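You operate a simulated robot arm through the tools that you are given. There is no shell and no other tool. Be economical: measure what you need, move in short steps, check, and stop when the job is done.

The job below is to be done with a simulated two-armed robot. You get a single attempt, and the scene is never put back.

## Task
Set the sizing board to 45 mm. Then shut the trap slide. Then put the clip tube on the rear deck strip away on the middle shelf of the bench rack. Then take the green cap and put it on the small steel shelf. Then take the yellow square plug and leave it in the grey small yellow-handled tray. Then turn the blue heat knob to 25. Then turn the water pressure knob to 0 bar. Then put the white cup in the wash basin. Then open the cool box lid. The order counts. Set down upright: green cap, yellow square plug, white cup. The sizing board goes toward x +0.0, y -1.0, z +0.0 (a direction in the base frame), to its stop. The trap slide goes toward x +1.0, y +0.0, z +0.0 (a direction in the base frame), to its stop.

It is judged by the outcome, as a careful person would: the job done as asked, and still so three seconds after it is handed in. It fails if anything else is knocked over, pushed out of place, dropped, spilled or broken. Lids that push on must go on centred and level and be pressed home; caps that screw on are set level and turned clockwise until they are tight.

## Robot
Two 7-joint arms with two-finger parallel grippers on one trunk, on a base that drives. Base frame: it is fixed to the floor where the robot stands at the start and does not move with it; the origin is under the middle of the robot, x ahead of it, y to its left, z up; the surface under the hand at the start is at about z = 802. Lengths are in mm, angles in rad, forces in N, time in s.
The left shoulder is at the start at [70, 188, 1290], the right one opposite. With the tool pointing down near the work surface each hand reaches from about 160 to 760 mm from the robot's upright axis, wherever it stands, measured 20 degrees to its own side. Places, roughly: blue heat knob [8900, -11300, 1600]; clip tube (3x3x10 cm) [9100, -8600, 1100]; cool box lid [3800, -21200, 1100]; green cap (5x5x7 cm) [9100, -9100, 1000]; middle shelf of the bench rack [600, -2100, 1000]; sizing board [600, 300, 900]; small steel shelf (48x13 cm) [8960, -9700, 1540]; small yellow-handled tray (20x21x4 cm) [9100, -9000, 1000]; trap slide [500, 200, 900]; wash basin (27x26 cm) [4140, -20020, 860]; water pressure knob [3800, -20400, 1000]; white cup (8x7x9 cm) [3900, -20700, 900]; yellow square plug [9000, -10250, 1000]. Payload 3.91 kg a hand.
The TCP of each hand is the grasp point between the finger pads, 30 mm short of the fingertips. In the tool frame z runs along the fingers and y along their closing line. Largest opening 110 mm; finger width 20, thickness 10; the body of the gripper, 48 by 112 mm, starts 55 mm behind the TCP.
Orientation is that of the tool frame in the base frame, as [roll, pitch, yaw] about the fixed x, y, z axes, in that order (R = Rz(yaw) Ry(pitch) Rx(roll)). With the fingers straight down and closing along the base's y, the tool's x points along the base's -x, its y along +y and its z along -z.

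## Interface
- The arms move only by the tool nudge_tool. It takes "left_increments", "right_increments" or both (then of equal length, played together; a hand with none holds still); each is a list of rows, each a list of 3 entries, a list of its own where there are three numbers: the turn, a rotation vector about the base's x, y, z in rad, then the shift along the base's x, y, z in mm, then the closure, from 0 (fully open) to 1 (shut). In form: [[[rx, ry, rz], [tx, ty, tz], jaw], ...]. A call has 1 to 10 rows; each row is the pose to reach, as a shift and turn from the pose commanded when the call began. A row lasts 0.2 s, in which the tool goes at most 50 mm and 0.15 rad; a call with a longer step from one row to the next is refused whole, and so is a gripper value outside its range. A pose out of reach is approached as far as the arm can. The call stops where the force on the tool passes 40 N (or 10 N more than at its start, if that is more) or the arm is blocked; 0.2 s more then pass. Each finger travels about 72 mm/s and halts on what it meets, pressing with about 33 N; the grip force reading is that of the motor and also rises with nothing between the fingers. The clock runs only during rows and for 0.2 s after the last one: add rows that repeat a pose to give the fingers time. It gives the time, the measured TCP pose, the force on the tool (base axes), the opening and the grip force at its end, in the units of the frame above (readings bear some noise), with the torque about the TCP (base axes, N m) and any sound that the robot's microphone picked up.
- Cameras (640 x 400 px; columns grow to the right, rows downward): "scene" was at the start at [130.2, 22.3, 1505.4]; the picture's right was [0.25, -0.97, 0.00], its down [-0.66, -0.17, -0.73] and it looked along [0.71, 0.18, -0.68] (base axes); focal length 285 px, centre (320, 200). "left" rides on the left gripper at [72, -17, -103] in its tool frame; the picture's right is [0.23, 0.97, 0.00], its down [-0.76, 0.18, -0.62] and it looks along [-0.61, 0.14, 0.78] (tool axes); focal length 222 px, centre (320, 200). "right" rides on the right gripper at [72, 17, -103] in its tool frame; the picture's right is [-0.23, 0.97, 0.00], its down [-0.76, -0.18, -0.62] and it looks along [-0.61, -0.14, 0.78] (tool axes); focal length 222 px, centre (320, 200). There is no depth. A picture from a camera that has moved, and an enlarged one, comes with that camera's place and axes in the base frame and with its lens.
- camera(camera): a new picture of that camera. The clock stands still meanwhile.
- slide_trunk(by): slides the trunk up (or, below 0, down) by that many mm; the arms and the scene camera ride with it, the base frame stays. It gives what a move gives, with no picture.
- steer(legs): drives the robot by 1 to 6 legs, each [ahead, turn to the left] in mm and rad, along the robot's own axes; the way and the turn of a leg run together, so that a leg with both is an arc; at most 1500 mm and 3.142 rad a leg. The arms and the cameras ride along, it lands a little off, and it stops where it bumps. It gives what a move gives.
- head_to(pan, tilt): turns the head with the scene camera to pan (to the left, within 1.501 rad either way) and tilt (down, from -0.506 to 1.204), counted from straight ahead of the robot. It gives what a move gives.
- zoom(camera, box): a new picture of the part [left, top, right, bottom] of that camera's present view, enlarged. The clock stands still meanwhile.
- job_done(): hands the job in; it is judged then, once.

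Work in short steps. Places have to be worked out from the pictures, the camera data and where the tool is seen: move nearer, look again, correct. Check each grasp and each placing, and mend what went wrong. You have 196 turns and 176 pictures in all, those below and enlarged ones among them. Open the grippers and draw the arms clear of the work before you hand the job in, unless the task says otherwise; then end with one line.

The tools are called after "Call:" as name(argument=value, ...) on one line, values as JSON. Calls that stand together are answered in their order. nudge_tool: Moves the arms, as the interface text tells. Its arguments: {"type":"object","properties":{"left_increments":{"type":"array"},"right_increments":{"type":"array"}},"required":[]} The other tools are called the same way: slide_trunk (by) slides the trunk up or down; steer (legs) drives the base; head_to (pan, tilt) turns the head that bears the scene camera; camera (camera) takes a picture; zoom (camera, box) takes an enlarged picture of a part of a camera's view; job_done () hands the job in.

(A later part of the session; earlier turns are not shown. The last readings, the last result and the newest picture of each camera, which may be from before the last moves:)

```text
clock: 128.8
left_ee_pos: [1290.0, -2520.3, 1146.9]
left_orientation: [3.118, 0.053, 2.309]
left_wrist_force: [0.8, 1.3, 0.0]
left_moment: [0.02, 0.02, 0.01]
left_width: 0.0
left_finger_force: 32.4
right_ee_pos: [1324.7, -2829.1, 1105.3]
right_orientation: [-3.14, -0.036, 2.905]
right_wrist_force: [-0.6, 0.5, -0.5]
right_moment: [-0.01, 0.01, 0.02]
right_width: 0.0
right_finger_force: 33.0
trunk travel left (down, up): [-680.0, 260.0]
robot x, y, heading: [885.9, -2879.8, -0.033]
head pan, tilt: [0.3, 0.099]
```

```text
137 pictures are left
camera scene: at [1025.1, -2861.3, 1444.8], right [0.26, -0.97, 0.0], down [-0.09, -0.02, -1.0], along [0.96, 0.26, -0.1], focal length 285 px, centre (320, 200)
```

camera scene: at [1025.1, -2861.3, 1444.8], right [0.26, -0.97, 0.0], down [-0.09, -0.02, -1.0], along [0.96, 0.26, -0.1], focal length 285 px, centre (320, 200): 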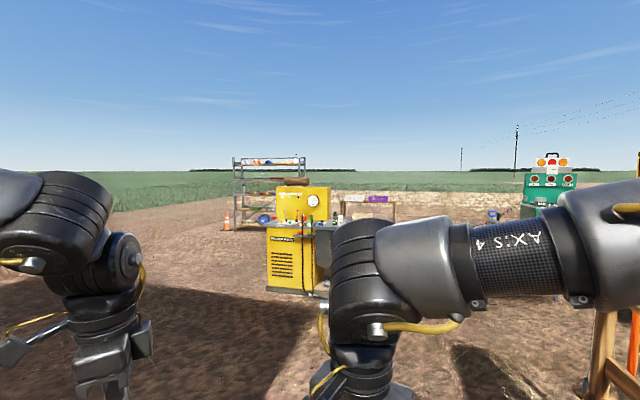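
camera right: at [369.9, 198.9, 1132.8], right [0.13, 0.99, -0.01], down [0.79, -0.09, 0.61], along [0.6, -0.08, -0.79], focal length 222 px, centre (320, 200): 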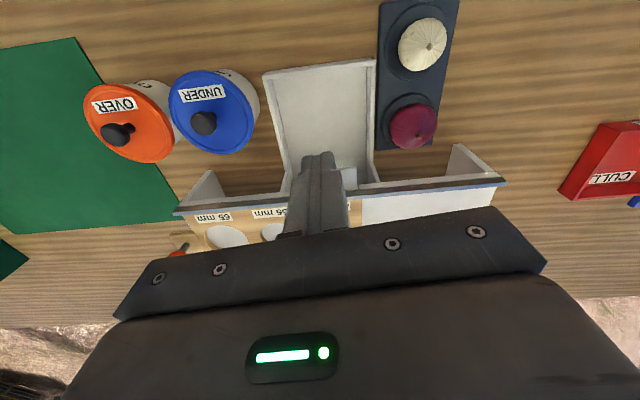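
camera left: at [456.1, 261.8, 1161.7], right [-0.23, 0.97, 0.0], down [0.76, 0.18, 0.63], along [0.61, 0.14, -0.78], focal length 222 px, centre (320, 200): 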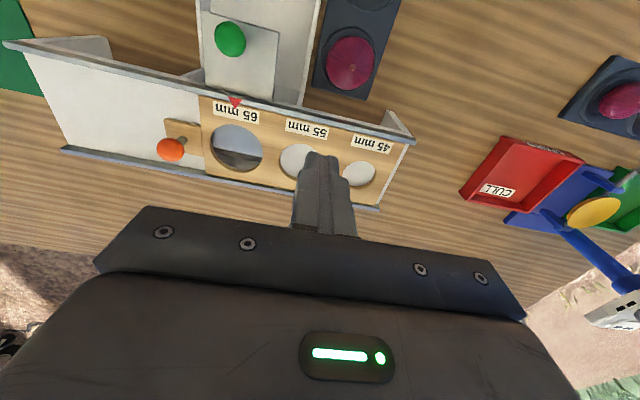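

The robot was blocked at x≈887, perhaps the left elbow touching the roof post. I look left to check.

Call:
head_to(pan=1.1, tilt=0.25)

Call:
camera(camera="scene")

Call:
head_to(pan=-0.1, tilt=0.8)

Call:
camera(camera="scene")

```text
clock: 129.9
left_ee_pos: [1288.6, -2519.0, 1147.6]
left_orientation: [3.117, 0.053, 2.311]
left_wrist_force: [-0.2, -0.6, -0.2]
left_moment: [0.01, 0.01, 0.0]
left_width: 0.1
left_finger_force: 33.2
right_ee_pos: [1324.1, -2828.2, 1106.7]
right_orientation: [-3.137, -0.032, 2.905]
right_wrist_force: [0.7, -0.3, -0.2]
right_moment: [-0.01, 0.01, -0.02]
right_width: 0.0
right_finger_force: 33.4
trunk travel left (down, up): [-680.0, 260.0]
robot x, y, heading: [888.8, -2882.5, -0.036]
head pan, tilt: [1.1, 0.25]
```

```text
136 pictures are left
camera scene: at [981.7, -2803.7, 1430.9], right [0.87, -0.49, 0.0], down [-0.12, -0.21, -0.97], along [0.47, 0.85, -0.24], focal length 285 px, centre (320, 200)
```

scene: 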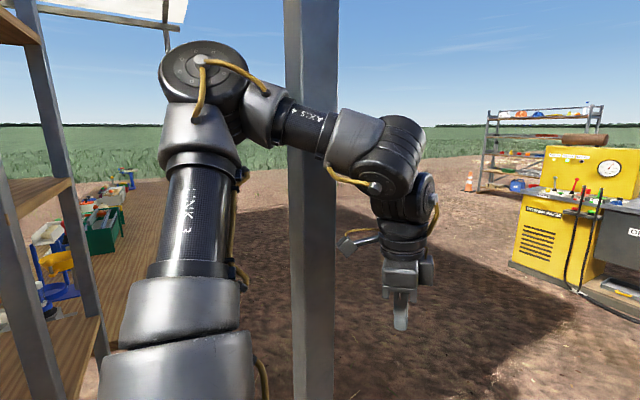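

```text
clock: 131.3
left_ee_pos: [1288.4, -2520.6, 1148.5]
left_orientation: [3.117, 0.055, 2.308]
left_wrist_force: [-0.2, -0.5, -0.6]
left_moment: [0.03, 0.0, 0.04]
left_width: 0.0
left_finger_force: 32.9
right_ee_pos: [1324.7, -2828.8, 1105.6]
right_orientation: [-3.139, -0.036, 2.905]
right_wrist_force: [0.0, -1.1, 0.1]
right_moment: [0.0, 0.02, 0.02]
right_width: 0.0
right_finger_force: 33.3
trunk travel left (down, up): [-680.0, 260.0]
robot x, y, heading: [890.3, -2882.1, -0.036]
head pan, tilt: [-0.099, 0.799]
```

```text
135 pictures are left
camera scene: at [1016.3, -2896.0, 1381.7], right [-0.13, -0.99, 0.0], down [-0.71, 0.1, -0.7], along [0.69, -0.09, -0.72], focal length 285 px, centre (320, 200)
```

scene: 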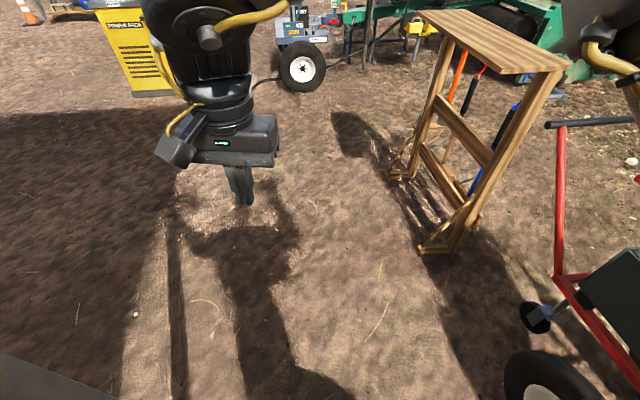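

The roof post blocks the left arm. I back up, sidestep to y≈−3080, then drive on.

Call:
steer(legs=[[-300, 0], [0, -0.5], [440, 0], [0, 0.5], [1500, 0], [1500, 0]])

Call:
head_to(pan=-0.9, tilt=0.1)

Call:
camera(camera="scene")

Call:
head_to(pan=0.1, tilt=0.1)

Call:
camera(camera="scene")

```text
clock: 150.8
left_ee_pos: [4082.4, -2877.4, 1143.1]
left_orientation: [3.125, 0.049, 2.296]
left_wrist_force: [1.0, -0.3, 0.6]
left_moment: [-0.03, 0.06, -0.03]
left_width: 0.1
left_finger_force: 33.4
right_ee_pos: [4112.6, -3186.2, 1101.0]
right_orientation: [-3.135, -0.043, 2.888]
right_wrist_force: [1.1, 0.0, -0.5]
right_moment: [0.04, 0.09, -0.05]
right_width: 0.1
right_finger_force: 32.8
trunk travel left (down, up): [-680.0, 260.0]
robot x, y, heading: [3669.8, -3236.6, -0.05]
head pan, tilt: [-0.099, 0.799]
stopped in leg 6: the robot was blocked; the commanded pose is now the measured one
```

```text
clock: 151.9
left_ee_pos: [4075.5, -2876.4, 1145.3]
left_orientation: [3.119, 0.051, 2.297]
left_wrist_force: [-1.0, -0.1, -0.3]
left_moment: [-0.01, 0.02, -0.04]
left_width: 0.0
left_finger_force: 33.3
right_ee_pos: [4106.9, -3185.9, 1103.6]
right_orientation: [-3.138, -0.036, 2.889]
right_wrist_force: [0.0, -0.5, -0.5]
right_moment: [0.02, 0.0, 0.0]
right_width: 0.1
right_finger_force: 32.8
trunk travel left (down, up): [-680.0, 260.0]
robot x, y, heading: [3666.3, -3240.9, -0.051]
head pan, tilt: [-0.901, 0.099]
```

```text
134 pictures are left
camera scene: at [3772.8, -3312.8, 1444.4], right [-0.81, -0.58, 0.0], down [-0.06, 0.08, -0.99], along [0.58, -0.81, -0.1], focal length 285 px, centre (320, 200)
```

scene: 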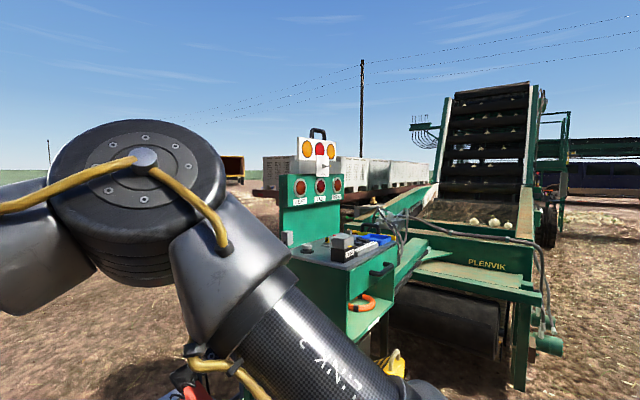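

```text
clock: 153.2
left_ee_pos: [4075.4, -2877.0, 1146.0]
left_orientation: [3.119, 0.054, 2.298]
left_wrist_force: [0.1, -0.8, -0.2]
left_moment: [-0.01, 0.0, -0.02]
left_width: 0.1
left_finger_force: 33.2
right_ee_pos: [4106.3, -3186.4, 1104.4]
right_orientation: [-3.135, -0.036, 2.89]
right_wrist_force: [-0.1, -0.2, 0.0]
right_moment: [0.02, 0.02, 0.0]
right_width: 0.0
right_finger_force: 32.9
trunk travel left (down, up): [-680.0, 260.0]
robot x, y, heading: [3666.0, -3239.3, -0.046]
head pan, tilt: [0.099, 0.099]
```

```text
133 pictures are left
camera scene: at [3809.9, -3233.5, 1444.5], right [0.05, -1.0, 0.0], down [-0.1, -0.01, -0.99], along [0.99, 0.05, -0.1], focal length 285 px, centre (320, 200)
```

scene: 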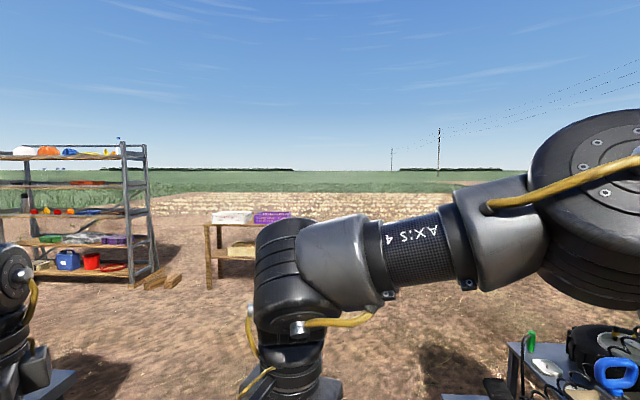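

Blocked again, with carts near on both sides. I look downward to see what is ahead.

Call:
head_to(pan=0.0, tilt=0.85)

Call:
camera(camera="scene")

Call:
head_to(pan=-0.7, tilt=0.8)

Call:
camera(camera="scene")

```text
clock: 154.3
left_ee_pos: [4074.3, -2877.1, 1146.3]
left_orientation: [3.122, 0.052, 2.297]
left_wrist_force: [0.6, -0.1, 0.1]
left_moment: [0.0, 0.02, -0.02]
left_width: 0.0
left_finger_force: 32.7
right_ee_pos: [4106.9, -3186.7, 1105.4]
right_orientation: [-3.135, -0.036, 2.891]
right_wrist_force: [0.0, 0.6, -1.1]
right_moment: [-0.01, 0.01, 0.03]
right_width: 0.0
right_finger_force: 33.0
trunk travel left (down, up): [-680.0, 260.0]
robot x, y, heading: [3669.7, -3234.9, -0.048]
head pan, tilt: [0.0, 0.85]
```

```text
132 pictures are left
camera scene: at [3796.2, -3241.9, 1377.5], right [-0.05, -1.0, 0.0], down [-0.75, 0.04, -0.66], along [0.66, -0.03, -0.75], focal length 285 px, centre (320, 200)
```

scene: 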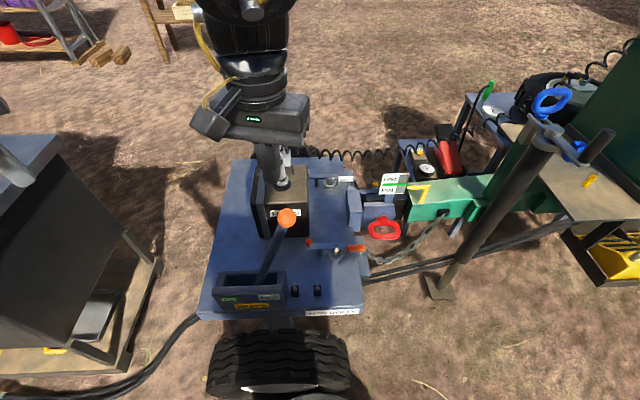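

```text
clock: 155.4
left_ee_pos: [4075.2, -2878.3, 1145.8]
left_orientation: [3.12, 0.051, 2.297]
left_wrist_force: [-0.5, 0.3, -0.6]
left_moment: [0.0, 0.02, -0.02]
left_width: 0.1
left_finger_force: 32.9
right_ee_pos: [4107.6, -3187.2, 1104.8]
right_orientation: [-3.135, -0.036, 2.891]
right_wrist_force: [-0.4, 1.1, 0.4]
right_moment: [-0.04, -0.02, 0.0]
right_width: 0.1
right_finger_force: 33.3
trunk travel left (down, up): [-680.0, 260.0]
robot x, y, heading: [3669.8, -3238.0, -0.05]
head pan, tilt: [-0.7, 0.799]
```

```text
131 pictures are left
camera scene: at [3777.2, -3292.9, 1381.5], right [-0.68, -0.73, 0.0], down [-0.53, 0.49, -0.7], along [0.51, -0.47, -0.72], focal length 285 px, centre (320, 200)
```

scene: 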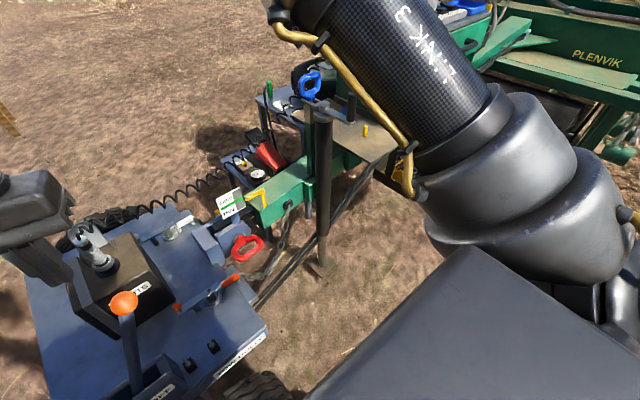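

I touched the wheel of a tow tug hitched to the harvester, so this way is closed. I go around the north side of the yellow machine instead.

Call:
steer(legs=[[-700, 0], [0, 1.48], [1500, 0], [1000, 0], [0, -1.45], [1500, 0]])

Call:
head_to(pan=0.0, tilt=0.5)

Call:
camera(camera="scene")

Call:
head_to(pan=-0.8, tilt=0.3)

Call:
camera(camera="scene")

```text
clock: 185.5
left_ee_pos: [5109.1, -304.4, 1147.2]
left_orientation: [3.12, 0.055, 2.346]
left_wrist_force: [-0.5, 0.0, 0.3]
left_moment: [0.01, 0.01, 0.01]
left_width: 0.0
left_finger_force: 33.3
right_ee_pos: [5154.3, -610.0, 1103.1]
right_orientation: [-3.136, -0.038, 2.938]
right_wrist_force: [0.2, 0.7, -0.1]
right_moment: [-0.01, 0.05, -0.02]
right_width: 0.1
right_finger_force: 32.9
trunk travel left (down, up): [-680.0, 260.0]
robot x, y, heading: [4720.4, -687.2, 0.005]
head pan, tilt: [-0.7, 0.799]
```

```text
clock: 186.5
left_ee_pos: [5108.3, -303.2, 1145.6]
left_orientation: [3.119, 0.052, 2.344]
left_wrist_force: [0.3, -0.7, -0.2]
left_moment: [0.04, -0.01, 0.02]
left_width: 0.1
left_finger_force: 33.5
right_ee_pos: [5155.2, -610.5, 1104.1]
right_orientation: [-3.137, -0.035, 2.939]
right_wrist_force: [0.0, -0.1, 1.2]
right_moment: [-0.06, 0.02, -0.01]
right_width: 0.2
right_finger_force: 32.4
trunk travel left (down, up): [-680.0, 260.0]
robot x, y, heading: [4720.9, -683.5, 0.005]
head pan, tilt: [0.0, 0.499]
```

```text
130 pictures are left
camera scene: at [4860.7, -681.3, 1407.4], right [0.0, -1.0, 0.0], down [-0.48, 0.0, -0.88], along [0.88, 0.0, -0.48], focal length 285 px, centre (320, 200)
```

scene: 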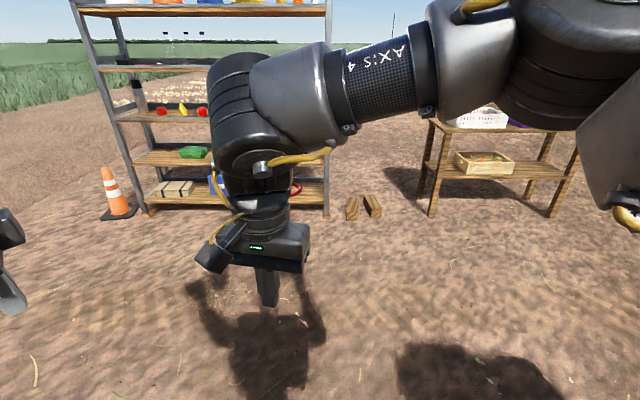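

```text
clock: 187.7
left_ee_pos: [5108.4, -303.6, 1146.9]
left_orientation: [3.121, 0.052, 2.346]
left_wrist_force: [-0.7, 0.4, 0.1]
left_moment: [-0.03, 0.0, 0.02]
left_width: 0.1
left_finger_force: 32.7
right_ee_pos: [5153.9, -610.0, 1104.7]
right_orientation: [-3.135, -0.037, 2.938]
right_wrist_force: [-0.3, 0.9, 0.3]
right_moment: [0.01, 0.04, 0.01]
right_width: 0.0
right_finger_force: 33.6
trunk travel left (down, up): [-680.0, 260.0]
robot x, y, heading: [4722.3, -682.5, 0.0]
head pan, tilt: [-0.799, 0.3]
```

```text
129 pictures are left
camera scene: at [4835.0, -748.1, 1425.8], right [-0.72, -0.7, 0.0], down [-0.21, 0.21, -0.96], along [0.67, -0.68, -0.3], focal length 285 px, centre (320, 200)
```

scene: 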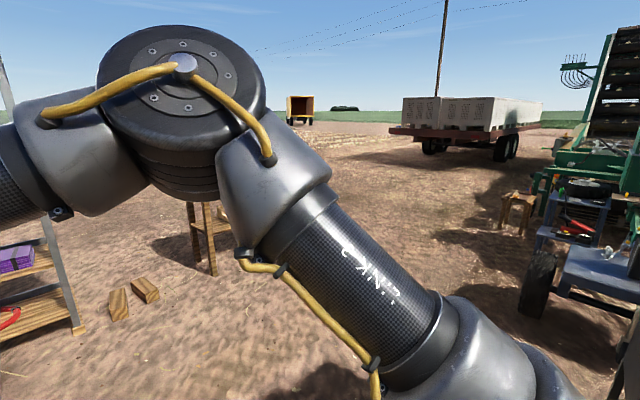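

The way southeast is clear. I drive to about (7300,−5500) and look at the target area.

Call:
steer(legs=[[0, -1.08], [1500, 0], [1500, 0], [1500, 0], [960, 0]])

Call:
head_to(pan=0.35, tilt=0.1)

Call:
camera(camera="scene")

Call:
head_to(pan=-0.5, tilt=0.1)

Call:
camera(camera="scene")

```text
clock: 216.3
left_ee_pos: [7805.6, -5617.7, 1146.3]
left_orientation: [3.121, 0.054, 1.276]
left_wrist_force: [-0.8, 1.3, -0.5]
left_moment: [0.0, 0.0, -0.01]
left_width: 0.1
left_finger_force: 32.6
right_ee_pos: [7558.0, -5807.0, 1104.7]
right_orientation: [-3.137, -0.035, 1.871]
right_wrist_force: [0.7, -0.1, 0.5]
right_moment: [0.03, 0.03, -0.01]
right_width: 0.2
right_finger_force: 32.7
trunk travel left (down, up): [-680.0, 260.0]
robot x, y, heading: [7287.3, -5461.8, -1.066]
head pan, tilt: [-0.799, 0.3]
```

```text
clock: 217.6
left_ee_pos: [7805.1, -5618.5, 1147.2]
left_orientation: [3.12, 0.052, 1.277]
left_wrist_force: [0.5, -0.1, 0.0]
left_moment: [0.01, -0.01, -0.02]
left_width: 0.0
left_finger_force: 32.6
right_ee_pos: [7559.2, -5807.4, 1104.3]
right_orientation: [-3.136, -0.036, 1.87]
right_wrist_force: [-0.1, 0.0, 0.0]
right_moment: [0.01, 0.02, 0.0]
right_width: 0.0
right_finger_force: 33.2
trunk travel left (down, up): [-680.0, 260.0]
robot x, y, heading: [7284.5, -5461.5, -1.071]
head pan, tilt: [0.351, 0.099]
```

```text
128 pictures are left
camera scene: at [7379.3, -5563.7, 1444.5], right [-0.66, -0.75, 0.0], down [-0.08, 0.07, -0.99], along [0.75, -0.65, -0.1], focal length 285 px, centre (320, 200)
```

scene: 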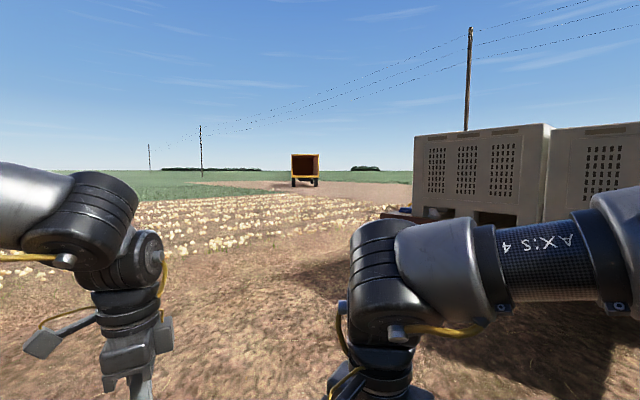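

```text
clock: 218.8
left_ee_pos: [7805.3, -5618.8, 1146.1]
left_orientation: [3.121, 0.052, 1.277]
left_wrist_force: [1.0, -0.3, 0.5]
left_moment: [0.02, 0.0, 0.0]
left_width: 0.1
left_finger_force: 32.9
right_ee_pos: [7559.0, -5806.9, 1104.8]
right_orientation: [-3.137, -0.037, 1.87]
right_wrist_force: [0.4, 0.5, 0.5]
right_moment: [0.02, 0.0, -0.02]
right_width: 0.3
right_finger_force: 33.1
trunk travel left (down, up): [-680.0, 260.0]
robot x, y, heading: [7288.6, -5459.5, -1.064]
head pan, tilt: [-0.499, 0.099]
```

```text
127 pictures are left
camera scene: at [7310.4, -5595.3, 1444.5], right [-1.0, -0.01, 0.0], down [0.0, 0.1, -1.0], along [0.01, -0.99, -0.1], focal length 285 px, centre (320, 200)
```

scene: 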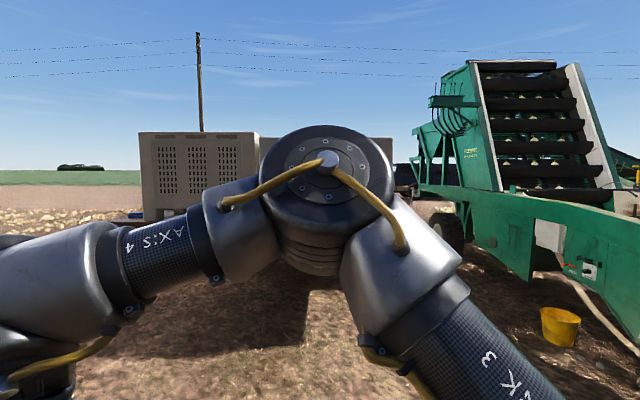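

The trailer's rear end with a deck strip is at x≈9000. I drive to its rear side at about (9900,−7500) and look.

Call:
steer(legs=[[0, 0.4], [1500, 0], [1500, 0], [320, 0], [0, -1.5]])

Call:
head_to(pan=0.3, tilt=0.25)

Call:
camera(camera="scene")

```text
clock: 240.1
left_ee_pos: [10064.1, -8035.4, 1145.9]
left_orientation: [3.121, 0.054, 0.19]
left_wrist_force: [-0.1, -0.3, -0.9]
left_moment: [0.0, 0.0, 0.05]
left_width: 0.0
left_finger_force: 33.4
right_ee_pos: [9783.6, -7903.8, 1104.3]
right_orientation: [-3.137, -0.036, 0.781]
right_wrist_force: [0.0, 0.2, 0.4]
right_moment: [-0.02, 0.01, 0.02]
right_width: 0.0
right_finger_force: 32.8
trunk travel left (down, up): [-680.0, 260.0]
robot x, y, heading: [9965.1, -7498.6, -2.151]
head pan, tilt: [-0.499, 0.099]
```

```text
clock: 241.3
left_ee_pos: [10064.4, -8034.4, 1146.4]
left_orientation: [3.121, 0.054, 0.189]
left_wrist_force: [-0.5, 0.1, 0.4]
left_moment: [-0.03, 0.01, 0.01]
left_width: 0.0
left_finger_force: 33.2
right_ee_pos: [9783.0, -7902.1, 1104.5]
right_orientation: [-3.137, -0.037, 0.781]
right_wrist_force: [-0.2, 0.4, 0.2]
right_moment: [0.0, 0.04, -0.03]
right_width: 0.0
right_finger_force: 32.7
trunk travel left (down, up): [-680.0, 260.0]
robot x, y, heading: [9961.1, -7497.4, -2.153]
head pan, tilt: [0.3, 0.25]
```

```text
126 pictures are left
camera scene: at [9909.2, -7631.4, 1430.6], right [-0.96, 0.28, 0.0], down [0.07, 0.24, -0.97], along [-0.27, -0.93, -0.25], focal length 285 px, centre (320, 200)
```

scene: 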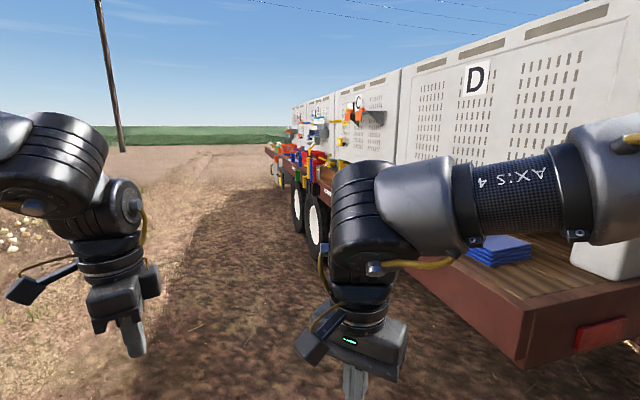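

The strip runs along the trailer's east side. I drive alongside to y≈−8600 and face it.

Call:
steer(legs=[[0, 0.582], [1100, 0], [0, -1.571]])

Call:
head_to(pan=0.1, tilt=0.45)

Call:
camera(camera="scene")

```text
clock: 252.3
left_ee_pos: [9564.5, -8981.5, 1146.6]
left_orientation: [3.122, 0.053, -0.807]
left_wrist_force: [-0.8, -0.8, 0.1]
left_moment: [-0.02, -0.02, 0.02]
left_width: 0.0
left_finger_force: 33.7
right_ee_pos: [9519.2, -8673.4, 1104.2]
right_orientation: [-3.136, -0.037, -0.214]
right_wrist_force: [-0.4, -1.2, -0.8]
right_moment: [0.0, 0.0, 0.03]
right_width: 0.0
right_finger_force: 32.5
trunk travel left (down, up): [-680.0, 260.0]
robot x, y, heading: [9953.5, -8602.9, 3.134]
head pan, tilt: [0.3, 0.25]
```

```text
clock: 253.1
left_ee_pos: [9562.9, -8981.4, 1146.7]
left_orientation: [3.121, 0.053, -0.807]
left_wrist_force: [-0.3, -0.4, -0.3]
left_moment: [0.01, 0.02, 0.0]
left_width: 0.1
left_finger_force: 33.1
right_ee_pos: [9518.8, -8674.1, 1104.3]
right_orientation: [-3.137, -0.035, -0.213]
right_wrist_force: [0.2, -1.1, -0.3]
right_moment: [0.01, -0.02, 0.0]
right_width: 0.0
right_finger_force: 33.3
trunk travel left (down, up): [-680.0, 260.0]
robot x, y, heading: [9952.9, -8604.4, 3.134]
head pan, tilt: [0.099, 0.45]
```

```text
125 pictures are left
camera scene: at [9813.2, -8612.4, 1412.0], right [-0.09, 1.0, 0.0], down [0.43, 0.04, -0.9], along [-0.9, -0.08, -0.43], focal length 285 px, centre (320, 200)
```

scene: 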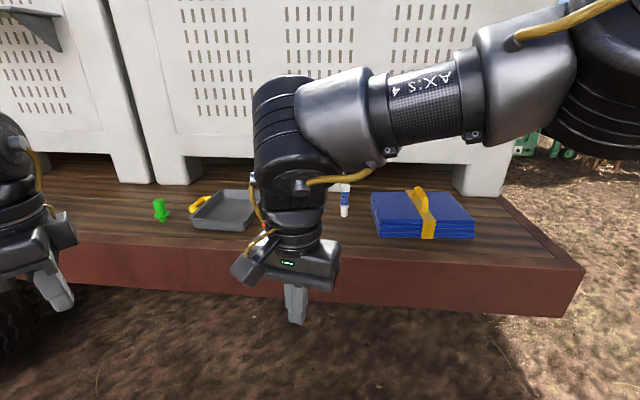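

The clip tube (white/blue, standing), green cap and grey tray are in view. I enlarge the tube.

Call:
zoom(camera="scene", box=[320, 160, 400, 240])

Call:
camera(camera="right")

Call:
camera(camera="left")

```text
5.00 times, centred on (360, 200) of scene
camera zoom: at [9813.2, -8612.4, 1412.0], right [-0.09, 1.0, 0.0], down [0.43, 0.04, -0.9], along [-0.9, -0.08, -0.43], focal length 1425 px, centre (120, 200)
```

zoom: 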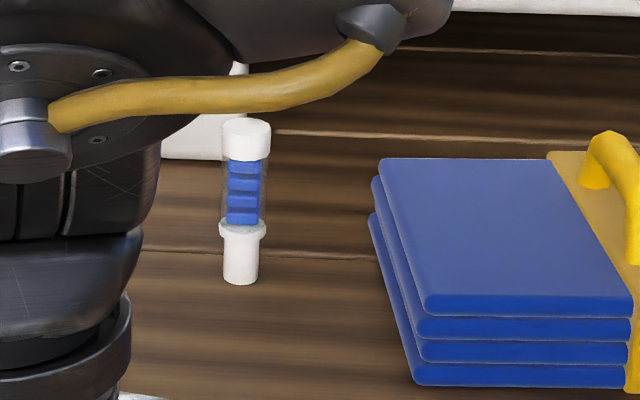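

```text
123 pictures are left
camera right: at [9582.4, -8704.2, 1209.8], right [-0.43, -0.9, -0.01], down [-0.73, 0.34, 0.6], along [-0.53, 0.26, -0.8], focal length 222 px, centre (320, 200)
```

right: 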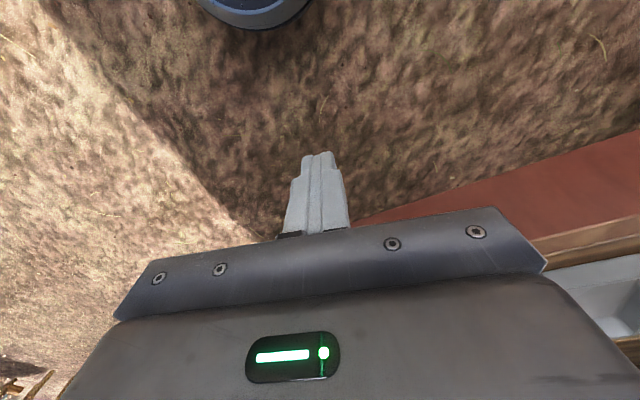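

```text
122 pictures are left
camera left: at [9630.4, -9023.0, 1244.6], right [-0.54, -0.84, 0.01], down [-0.62, 0.41, 0.67], along [-0.56, 0.36, -0.75], focal length 222 px, centre (320, 200)
```

left: 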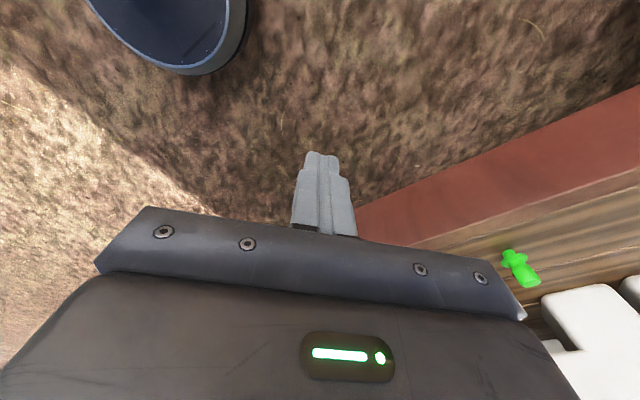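

The tube stands at about [9045,−8607], from z 994 to 1094; the deck edge is at x≈9214. I drive forward 380 with the hands above everything.

Call:
steer(legs=[[380, 0]])

Call:
nudge_tool(right_increments=[[[0, 0, 0], [0, 0, 30], 0.3], [[0, 0, 0], [0, 20, 50], 0.3], [[0, 0, 0], [-10, 40, 50], 0.3], [[0, 0, 0], [-20, 50, 50], 0.3], [[0, 0, 0], [-20, 50, 50], 0.3]])

Call:
camera(camera="right")

Call:
camera(camera="scene")

```text
clock: 255.5
left_ee_pos: [9180.1, -8974.3, 1146.6]
left_orientation: [3.12, 0.054, -0.812]
left_wrist_force: [-0.1, -0.6, -0.4]
left_moment: [0.0, 0.03, -0.02]
left_width: 0.1
left_finger_force: 32.7
right_ee_pos: [9137.7, -8667.0, 1105.3]
right_orientation: [-3.136, -0.034, -0.217]
right_wrist_force: [-0.6, 0.1, -0.2]
right_moment: [0.01, 0.02, 0.02]
right_width: 0.0
right_finger_force: 33.0
trunk travel left (down, up): [-680.0, 260.0]
robot x, y, heading: [9573.7, -8603.4, 3.128]
head pan, tilt: [0.099, 0.45]
```

```text
clock: 256.7
left_ee_pos: [9180.4, -8974.7, 1144.8]
left_orientation: [3.12, 0.054, -0.811]
left_wrist_force: [0.6, 1.0, -0.4]
left_moment: [0.0, 0.02, 0.01]
left_width: 0.0
left_finger_force: 32.9
right_ee_pos: [9118.3, -8616.6, 1154.5]
right_orientation: [-3.137, -0.037, -0.217]
right_wrist_force: [-0.8, -0.1, -0.2]
right_moment: [0.01, 0.03, -0.01]
right_width: 77.1
right_finger_force: 0.1
trunk travel left (down, up): [-680.0, 260.0]
robot x, y, heading: [9571.8, -8601.6, 3.129]
head pan, tilt: [0.099, 0.45]
```

```text
121 pictures are left
camera right: at [9179.9, -8647.2, 1260.1], right [-0.43, -0.9, -0.01], down [-0.73, 0.34, 0.6], along [-0.53, 0.27, -0.8], focal length 222 px, centre (320, 200)
```

right: 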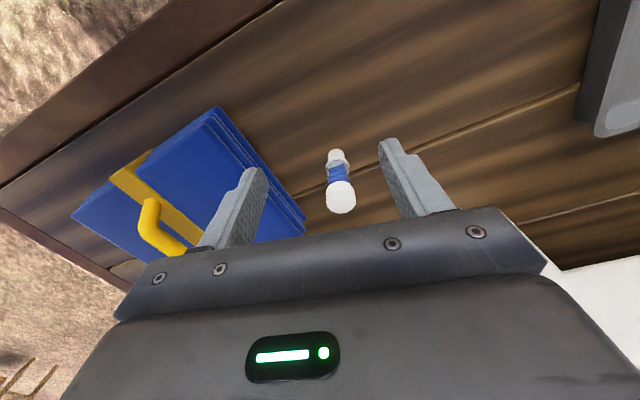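

```text
120 pictures are left
camera scene: at [9431.8, -8607.2, 1411.9], right [-0.09, 1.0, 0.0], down [0.43, 0.04, -0.9], along [-0.9, -0.08, -0.44], focal length 285 px, centre (320, 200)
```

scene: 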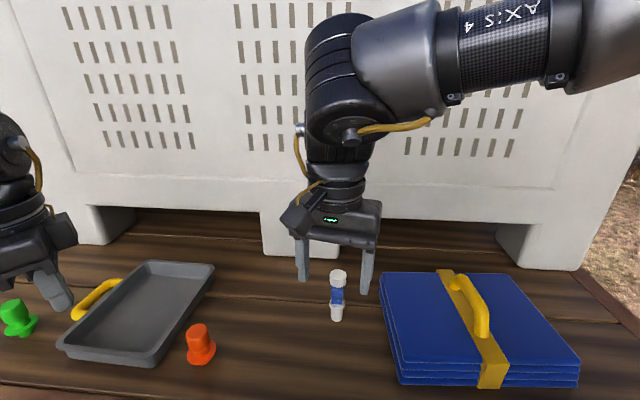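

Tube located at [9061,−8609]. The rack shelf needs a sloped approach, so I'll grip the tube with the fingers tilted about 45° forward. First I square the yaw, back off, then tilt.

Call:
nudge_tool(right_increments=[[[0, 0, 0.1], [30, 5, 0], 0.3], [[0, 0, 0.217], [62, 8, -10], 0.3]])

Call:
nudge_tool(right_increments=[[[0, 0.14, 0], [0, 0, -10], 0.3], [[0, 0.28, 0], [0, 0, -15], 0.3], [[0, 0.42, 0], [0, 0, -20], 0.3], [[0, 0.56, 0], [0, 0, -20], 0.3], [[0, 0.7, 0], [0, 0, -20], 0.3], [[0, 0.8, 0], [0, 0, -20], 0.3]])

Call:
camera(camera="right")

```text
clock: 257.3
left_ee_pos: [9181.5, -8973.3, 1146.6]
left_orientation: [3.118, 0.055, -0.811]
left_wrist_force: [0.3, -0.2, 0.3]
left_moment: [0.0, 0.01, 0.01]
left_width: 0.0
left_finger_force: 33.1
right_ee_pos: [9179.0, -8609.8, 1147.5]
right_orientation: [-3.135, -0.034, 0.001]
right_wrist_force: [0.9, -0.6, -0.4]
right_moment: [-0.01, 0.0, 0.04]
right_width: 76.7
right_finger_force: 0.1
trunk travel left (down, up): [-680.0, 260.0]
robot x, y, heading: [9569.6, -8604.0, 3.123]
head pan, tilt: [0.099, 0.45]
```

```text
clock: 258.7
left_ee_pos: [9179.6, -8974.9, 1145.8]
left_orientation: [3.12, 0.054, -0.813]
left_wrist_force: [0.6, 0.1, 0.7]
left_moment: [-0.01, 0.04, -0.02]
left_width: 0.1
left_finger_force: 33.0
right_ee_pos: [9180.8, -8609.7, 1124.9]
right_orientation: [-3.137, 0.766, 0.0]
right_wrist_force: [-1.2, 0.3, 0.0]
right_moment: [0.0, -0.03, -0.01]
right_width: 77.0
right_finger_force: 0.1
trunk travel left (down, up): [-680.0, 260.0]
robot x, y, heading: [9578.0, -8598.7, 3.128]
head pan, tilt: [0.099, 0.45]
```

```text
119 pictures are left
camera right: at [9303.1, -8626.4, 1148.4], right [-0.17, -0.97, 0.15], down [-0.12, 0.17, 0.98], along [-0.98, 0.15, -0.14], focal length 222 px, centre (320, 200)
```

right: 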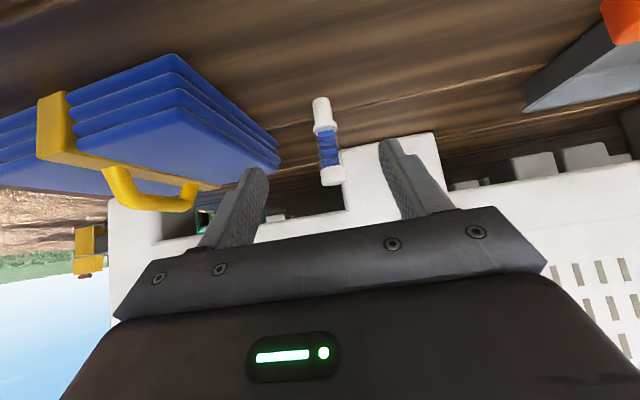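

The tube sits centred between the fingers. I advance along the tool axis onto the tube and close.

Call:
nudge_tool(right_increments=[[[0, 0, 0], [-25, 1, 0], 0.3], [[0, 0, 0], [-47, 1, 0], 0.3], [[0, 0, 0], [-70, 1, -24], 0.3], [[0, 0, 0], [-95, 1, -49], 0.3], [[0, 0, 0], [-120, 1, -73], 0.3], [[0, 0, 0], [-120, 1, -73], 0.3]])

Call:
camera(camera="right")

Call:
zoom(camera="scene", box=[260, 200, 420, 340])

```text
clock: 260.1
left_ee_pos: [9180.1, -8974.4, 1146.9]
left_orientation: [3.118, 0.054, -0.812]
left_wrist_force: [-0.7, -0.7, 0.1]
left_moment: [-0.02, -0.01, 0.01]
left_width: 0.0
left_finger_force: 32.8
right_ee_pos: [9060.4, -8608.7, 1052.2]
right_orientation: [-3.136, 0.764, -0.003]
right_wrist_force: [-0.8, -0.3, -0.3]
right_moment: [0.0, 0.01, 0.0]
right_width: 77.1
right_finger_force: 0.0
trunk travel left (down, up): [-680.0, 260.0]
robot x, y, heading: [9570.4, -8601.0, 3.124]
head pan, tilt: [0.099, 0.45]
```

```text
118 pictures are left
camera right: at [9183.8, -8625.4, 1076.2], right [-0.17, -0.97, 0.15], down [-0.12, 0.18, 0.98], along [-0.98, 0.15, -0.14], focal length 222 px, centre (320, 200)
```

right: 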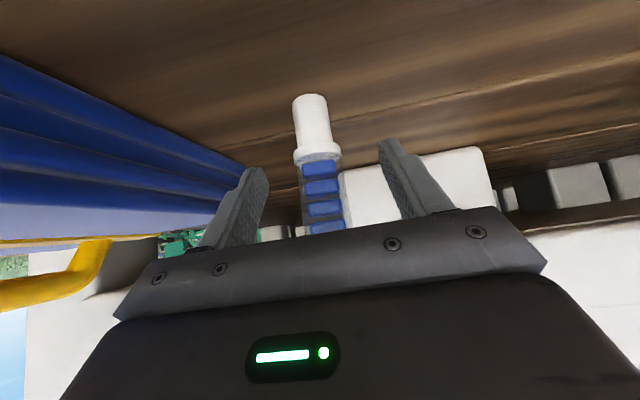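

```text
2.86 times, centred on (340, 270) of scene
camera zoom: at [9432.6, -8607.5, 1412.0], right [-0.09, 1.0, 0.0], down [0.43, 0.04, -0.9], along [-0.9, -0.08, -0.43], focal length 814 px, centre (263, 0)
```

zoom: 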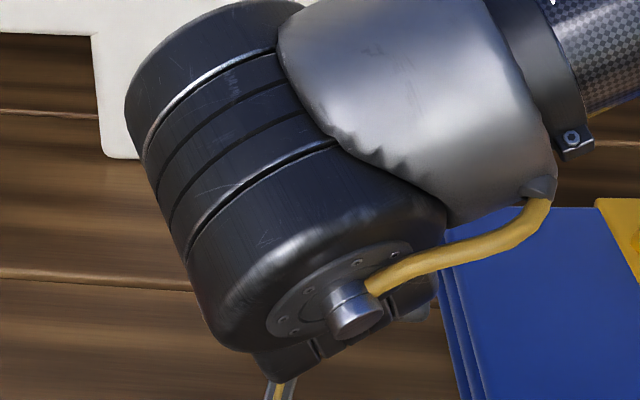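

Tube is centred between the pads. I close the gripper.

Call:
nudge_tool(right_increments=[[[0, 0, 0], [0, 0, 0], 1], [[0, 0, 0], [0, 0, 0], 1], [[0, 0, 0], [0, 0, 0], 1], [[0, 0, 0], [0, 0, 0], 1], [[0, 0, 0], [0, 0, 20], 1], [[0, 0, 0], [0, 0, 60], 1], [[0, 0, 0], [30, 0, 90], 1], [[0, 0, 0], [60, 0, 110], 1]])

Call:
camera(camera="right")

```text
clock: 261.9
left_ee_pos: [9181.6, -8975.4, 1147.8]
left_orientation: [3.117, 0.055, -0.812]
left_wrist_force: [-0.4, 0.1, 0.4]
left_moment: [0.0, 0.02, 0.0]
left_width: 0.0
left_finger_force: 33.2
right_ee_pos: [9122.0, -8606.2, 1163.9]
right_orientation: [-3.135, 0.764, 0.0]
right_wrist_force: [0.4, -0.1, -0.9]
right_moment: [0.0, 0.03, -0.03]
right_width: 26.3
right_finger_force: 33.2
trunk travel left (down, up): [-680.0, 260.0]
robot x, y, heading: [9572.1, -8600.0, 3.126]
head pan, tilt: [0.099, 0.45]
```

```text
116 pictures are left
camera right: at [9245.4, -8623.7, 1187.7], right [-0.17, -0.97, 0.15], down [-0.12, 0.17, 0.98], along [-0.98, 0.15, -0.14], focal length 222 px, centre (320, 200)
```

right: 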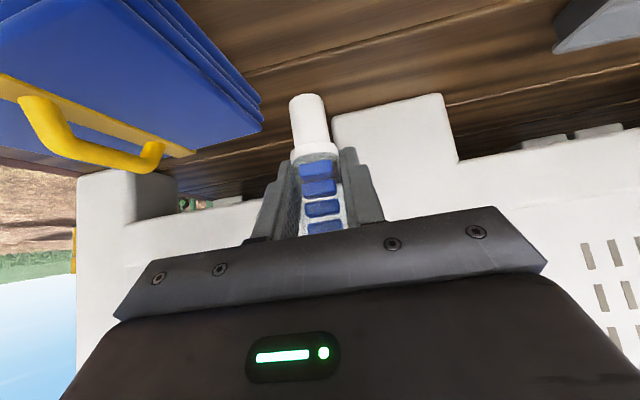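

The tube is held (26 mm). I raise nothing further and start back toward the rack along the known path.

Call:
steer(legs=[[-400, 0], [0, -1.556], [1100, 0], [0, 0.92], [1500, 0], [1500, 0]])

```text
clock: 289.6
left_ee_pos: [7043.6, -5841.5, 1145.7]
left_orientation: [3.121, 0.053, -1.43]
left_wrist_force: [-0.4, 0.0, 0.4]
left_moment: [-0.01, 0.0, -0.01]
left_width: 0.1
left_finger_force: 33.1
right_ee_pos: [7210.6, -5507.7, 1164.3]
right_orientation: [-3.139, 0.764, -0.62]
right_wrist_force: [-0.2, 0.3, -0.2]
right_moment: [0.02, -0.02, 0.01]
right_width: 24.8
right_finger_force: 32.7
trunk travel left (down, up): [-680.0, 260.0]
robot x, y, heading: [7582.3, -5763.0, 2.514]
head pan, tilt: [0.099, 0.45]
```

Still held. I continue to (4750,−520) and turn west.

Call:
steer(legs=[[0, -0.448], [1500, 0], [1500, 0], [1500, 0], [1460, 0], [0, 1.07]])

```text
clock: 321.8
left_ee_pos: [4355.2, -977.8, 1146.9]
left_orientation: [3.118, 0.055, -0.758]
left_wrist_force: [0.4, -0.1, -0.7]
left_moment: [-0.01, 0.0, -0.02]
left_width: 0.0
left_finger_force: 33.2
right_ee_pos: [4275.9, -612.6, 1162.6]
right_orientation: [-3.137, 0.764, 0.052]
right_wrist_force: [0.6, -0.1, -0.1]
right_moment: [-0.01, 0.03, 0.04]
right_width: 25.0
right_finger_force: 32.9
trunk travel left (down, up): [-680.0, 260.0]
robot x, y, heading: [4727.2, -580.6, -3.096]
head pan, tilt: [0.099, 0.45]
```

Continuing: west to x≈2970, then south to y≈−2900.

Call:
steer(legs=[[0, -0.05], [1500, 0], [250, 0], [0, 1.571], [1500, 0], [810, 0]])

Call:
steer(legs=[[0, -1.571]])

Call:
head_to(pan=0.0, tilt=0.3)

Call:
camera(camera="scene")

```text
clock: 345.9
left_ee_pos: [3356.8, -3261.7, 1146.6]
left_orientation: [3.119, 0.054, 0.774]
left_wrist_force: [0.5, -0.3, -0.6]
left_moment: [0.02, 0.01, 0.01]
left_width: 0.1
left_finger_force: 32.9
right_ee_pos: [2990.5, -3325.2, 1163.6]
right_orientation: [-3.139, 0.763, 1.585]
right_wrist_force: [1.0, -0.8, -0.6]
right_moment: [0.01, 0.02, 0.01]
right_width: 24.9
right_finger_force: 33.3
trunk travel left (down, up): [-680.0, 260.0]
robot x, y, heading: [2977.4, -2870.1, -1.565]
head pan, tilt: [0.099, 0.45]
```

```text
clock: 350.2
left_ee_pos: [2586.3, -3250.8, 1147.5]
left_orientation: [3.121, 0.053, -0.803]
left_wrist_force: [0.3, 0.0, 0.3]
left_moment: [0.0, -0.03, 0.0]
left_width: 0.0
left_finger_force: 32.6
right_ee_pos: [2522.9, -2884.1, 1162.2]
right_orientation: [-3.137, 0.763, 0.01]
right_wrist_force: [0.2, 0.2, -0.6]
right_moment: [0.01, -0.01, 0.03]
right_width: 25.0
right_finger_force: 32.4
trunk travel left (down, up): [-680.0, 260.0]
robot x, y, heading: [2979.7, -2869.2, 3.14]
head pan, tilt: [0.099, 0.45]
```

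```text
clock: 350.9
left_ee_pos: [2586.8, -3249.8, 1147.6]
left_orientation: [3.119, 0.054, -0.802]
left_wrist_force: [-0.4, 0.1, -0.1]
left_moment: [-0.01, 0.02, -0.02]
left_width: 0.1
left_finger_force: 32.9
right_ee_pos: [2523.2, -2881.8, 1162.0]
right_orientation: [-3.138, 0.765, 0.011]
right_wrist_force: [0.1, 0.1, -0.5]
right_moment: [0.03, 0.02, 0.02]
right_width: 25.0
right_finger_force: 32.9
trunk travel left (down, up): [-680.0, 260.0]
robot x, y, heading: [2980.9, -2872.5, 3.138]
head pan, tilt: [0.0, 0.3]
```

```text
115 pictures are left
camera scene: at [2833.0, -2871.1, 1425.8], right [0.0, 1.0, 0.0], down [0.3, 0.0, -0.96], along [-0.96, 0.0, -0.3], focal length 285 px, centre (320, 200)
```

scene: 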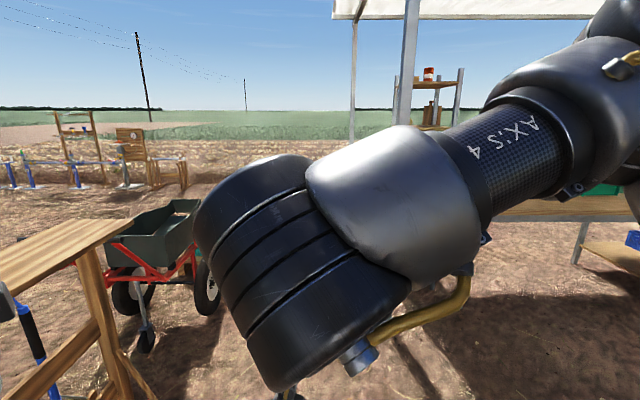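

Clear corridor ahead. I drive west to x≈700 and turn to face the rack (+y).

Call:
steer(legs=[[1500, 0], [800, 0], [0, -1.571]])

Call:
head_to(pan=0.15, tilt=0.3)

Call:
camera(camera="scene")

Call:
camera(camera="right")

```text
clock: 365.7
left_ee_pos: [352.2, -2511.8, 1145.2]
left_orientation: [3.119, 0.053, -2.343]
left_wrist_force: [1.0, -0.6, -0.3]
left_moment: [0.03, 0.02, 0.02]
left_width: 0.0
left_finger_force: 33.0
right_ee_pos: [716.9, -2438.5, 1162.8]
right_orientation: [-3.137, 0.765, -1.53]
right_wrist_force: [-0.7, 0.4, -0.2]
right_moment: [-0.01, 0.02, 0.02]
right_width: 24.8
right_finger_force: 33.6
trunk travel left (down, up): [-680.0, 260.0]
robot x, y, heading: [742.4, -2887.5, 1.597]
head pan, tilt: [0.0, 0.3]
```

```text
clock: 366.4
left_ee_pos: [352.8, -2511.1, 1146.1]
left_orientation: [3.119, 0.056, -2.342]
left_wrist_force: [-0.1, 0.1, -0.9]
left_moment: [-0.04, 0.03, -0.03]
left_width: 0.0
left_finger_force: 32.5
right_ee_pos: [717.9, -2437.1, 1162.6]
right_orientation: [-3.137, 0.762, -1.53]
right_wrist_force: [0.3, 0.0, 0.6]
right_moment: [0.04, 0.0, 0.02]
right_width: 24.9
right_finger_force: 32.9
trunk travel left (down, up): [-680.0, 260.0]
robot x, y, heading: [742.8, -2888.4, 1.597]
head pan, tilt: [0.15, 0.3]
```

```text
114 pictures are left
camera scene: at [724.0, -2746.9, 1425.8], right [0.98, 0.18, 0.0], down [0.05, -0.29, -0.96], along [-0.17, 0.94, -0.3], focal length 285 px, centre (320, 200)
```

scene: 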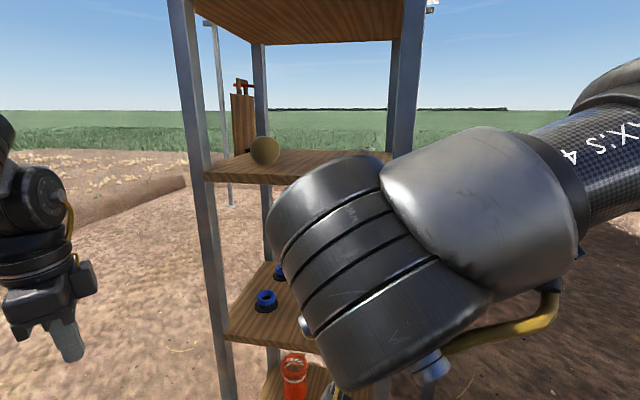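

```text
113 pictures are left
camera right: at [704.6, -2561.1, 1187.0], right [-0.98, 0.13, 0.15], down [0.17, 0.13, 0.98], along [0.11, 0.98, -0.14], focal length 222 px, centre (320, 200)
```

right: 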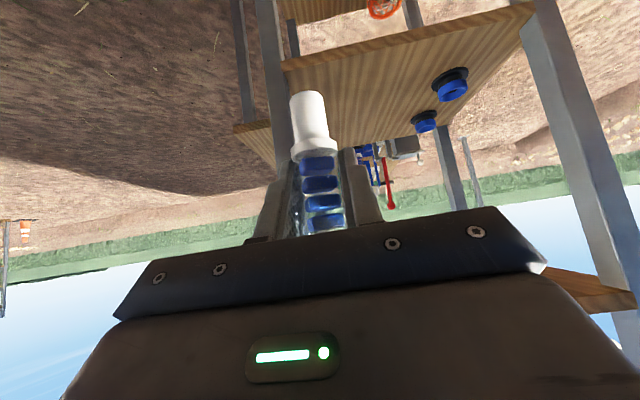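

The middle shelf top is at z≈970, near edge at y≈−2305 between posts at x≈448 and ≈755; blue caps sit near x≈505. I shift the hand to x≈620 and lower it toward slot height before moving in.

Call:
nudge_tool(right_increments=[[[0, 0, 0], [-30, 0, -10], 1], [[0, 0, 0], [-60, 0, -20], 1], [[0, 0, 0], [-90, 0, -30], 1], [[0, 0, 0], [-97, 0, -40], 1]])

Call:
steer(legs=[[80, 0]])

Call:
camera(camera="right")

Call:
camera(camera="scene")

```text
clock: 367.4
left_ee_pos: [352.5, -2511.2, 1146.8]
left_orientation: [3.121, 0.053, -2.342]
left_wrist_force: [-0.5, -0.7, 0.7]
left_moment: [0.0, 0.02, 0.02]
left_width: 0.0
left_finger_force: 32.8
right_ee_pos: [622.0, -2435.1, 1128.7]
right_orientation: [3.132, 0.763, -1.545]
right_wrist_force: [0.5, 0.5, 0.1]
right_moment: [-0.02, 0.06, 0.03]
right_width: 24.8
right_finger_force: 32.5
trunk travel left (down, up): [-680.0, 260.0]
robot x, y, heading: [742.2, -2893.8, 1.594]
head pan, tilt: [0.15, 0.3]
```

```text
clock: 368.5
left_ee_pos: [350.6, -2434.6, 1147.7]
left_orientation: [3.116, 0.056, -2.342]
left_wrist_force: [0.4, -0.2, 0.8]
left_moment: [0.02, 0.02, 0.01]
left_width: 0.0
left_finger_force: 33.0
right_ee_pos: [621.8, -2359.2, 1127.6]
right_orientation: [3.138, 0.765, -1.543]
right_wrist_force: [-0.2, -0.5, -0.9]
right_moment: [0.05, -0.01, 0.01]
right_width: 25.0
right_finger_force: 33.4
trunk travel left (down, up): [-680.0, 260.0]
robot x, y, heading: [741.8, -2812.1, 1.601]
head pan, tilt: [0.15, 0.3]
```

```text
112 pictures are left
camera right: at [607.5, -2482.6, 1151.3], right [-0.98, 0.13, 0.16], down [0.18, 0.12, 0.98], along [0.11, 0.98, -0.14], focal length 222 px, centre (320, 200)
```

right: 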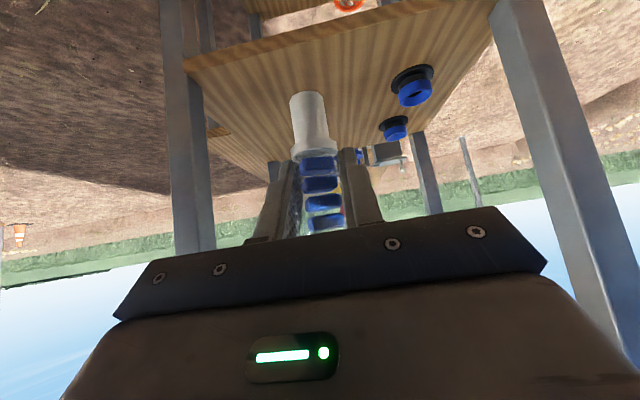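

```text
111 pictures are left
camera scene: at [721.9, -2671.0, 1426.3], right [0.98, 0.18, 0.0], down [0.05, -0.29, -0.96], along [-0.17, 0.94, -0.29], focal length 285 px, centre (320, 200)
```

scene: 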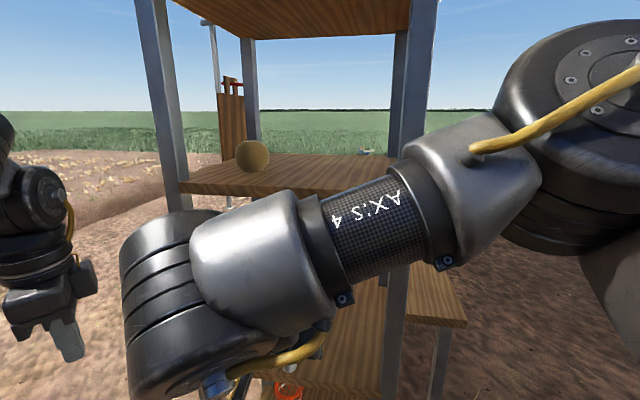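

The near edge is at about y=−2285 and the right post at x≈750. I move in to y≈−2228 and down partway.

Call:
nudge_tool(right_increments=[[[0, 0, 0], [0, 30, 0], 1], [[0, 0, 0], [0, 60, -10], 1], [[0, 0, 0], [0, 90, -30], 1], [[0, 0, 0], [0, 115, -50], 1], [[0, 0, 0], [0, 131, -75], 1], [[0, 0, 0], [0, 131, -85], 1]])

Call:
camera(camera="right")

```text
clock: 369.9
left_ee_pos: [349.5, -2433.2, 1146.1]
left_orientation: [3.12, 0.054, -2.341]
left_wrist_force: [1.0, -0.6, -0.1]
left_moment: [-0.03, 0.01, 0.0]
left_width: 0.1
left_finger_force: 33.1
right_ee_pos: [620.7, -2227.0, 1040.7]
right_orientation: [3.136, 0.764, -1.542]
right_wrist_force: [0.0, 0.1, -0.2]
right_moment: [-0.03, -0.01, -0.02]
right_width: 24.7
right_finger_force: 32.8
trunk travel left (down, up): [-680.0, 260.0]
robot x, y, heading: [737.9, -2813.9, 1.6]
head pan, tilt: [0.15, 0.3]
```

```text
110 pictures are left
camera right: at [607.8, -2349.1, 1064.4], right [-0.98, 0.13, 0.16], down [0.18, 0.13, 0.98], along [0.11, 0.98, -0.15], focal length 222 px, centre (320, 200)
```

right: 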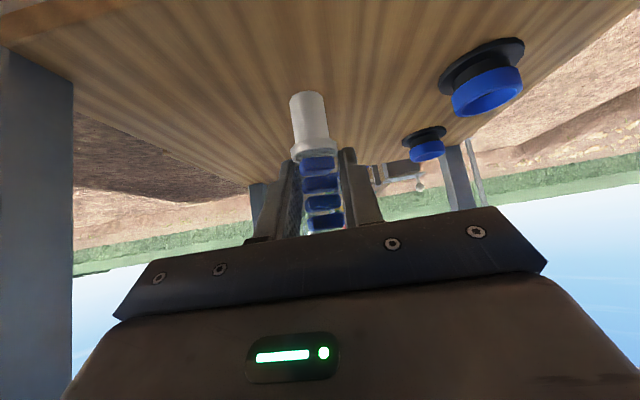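

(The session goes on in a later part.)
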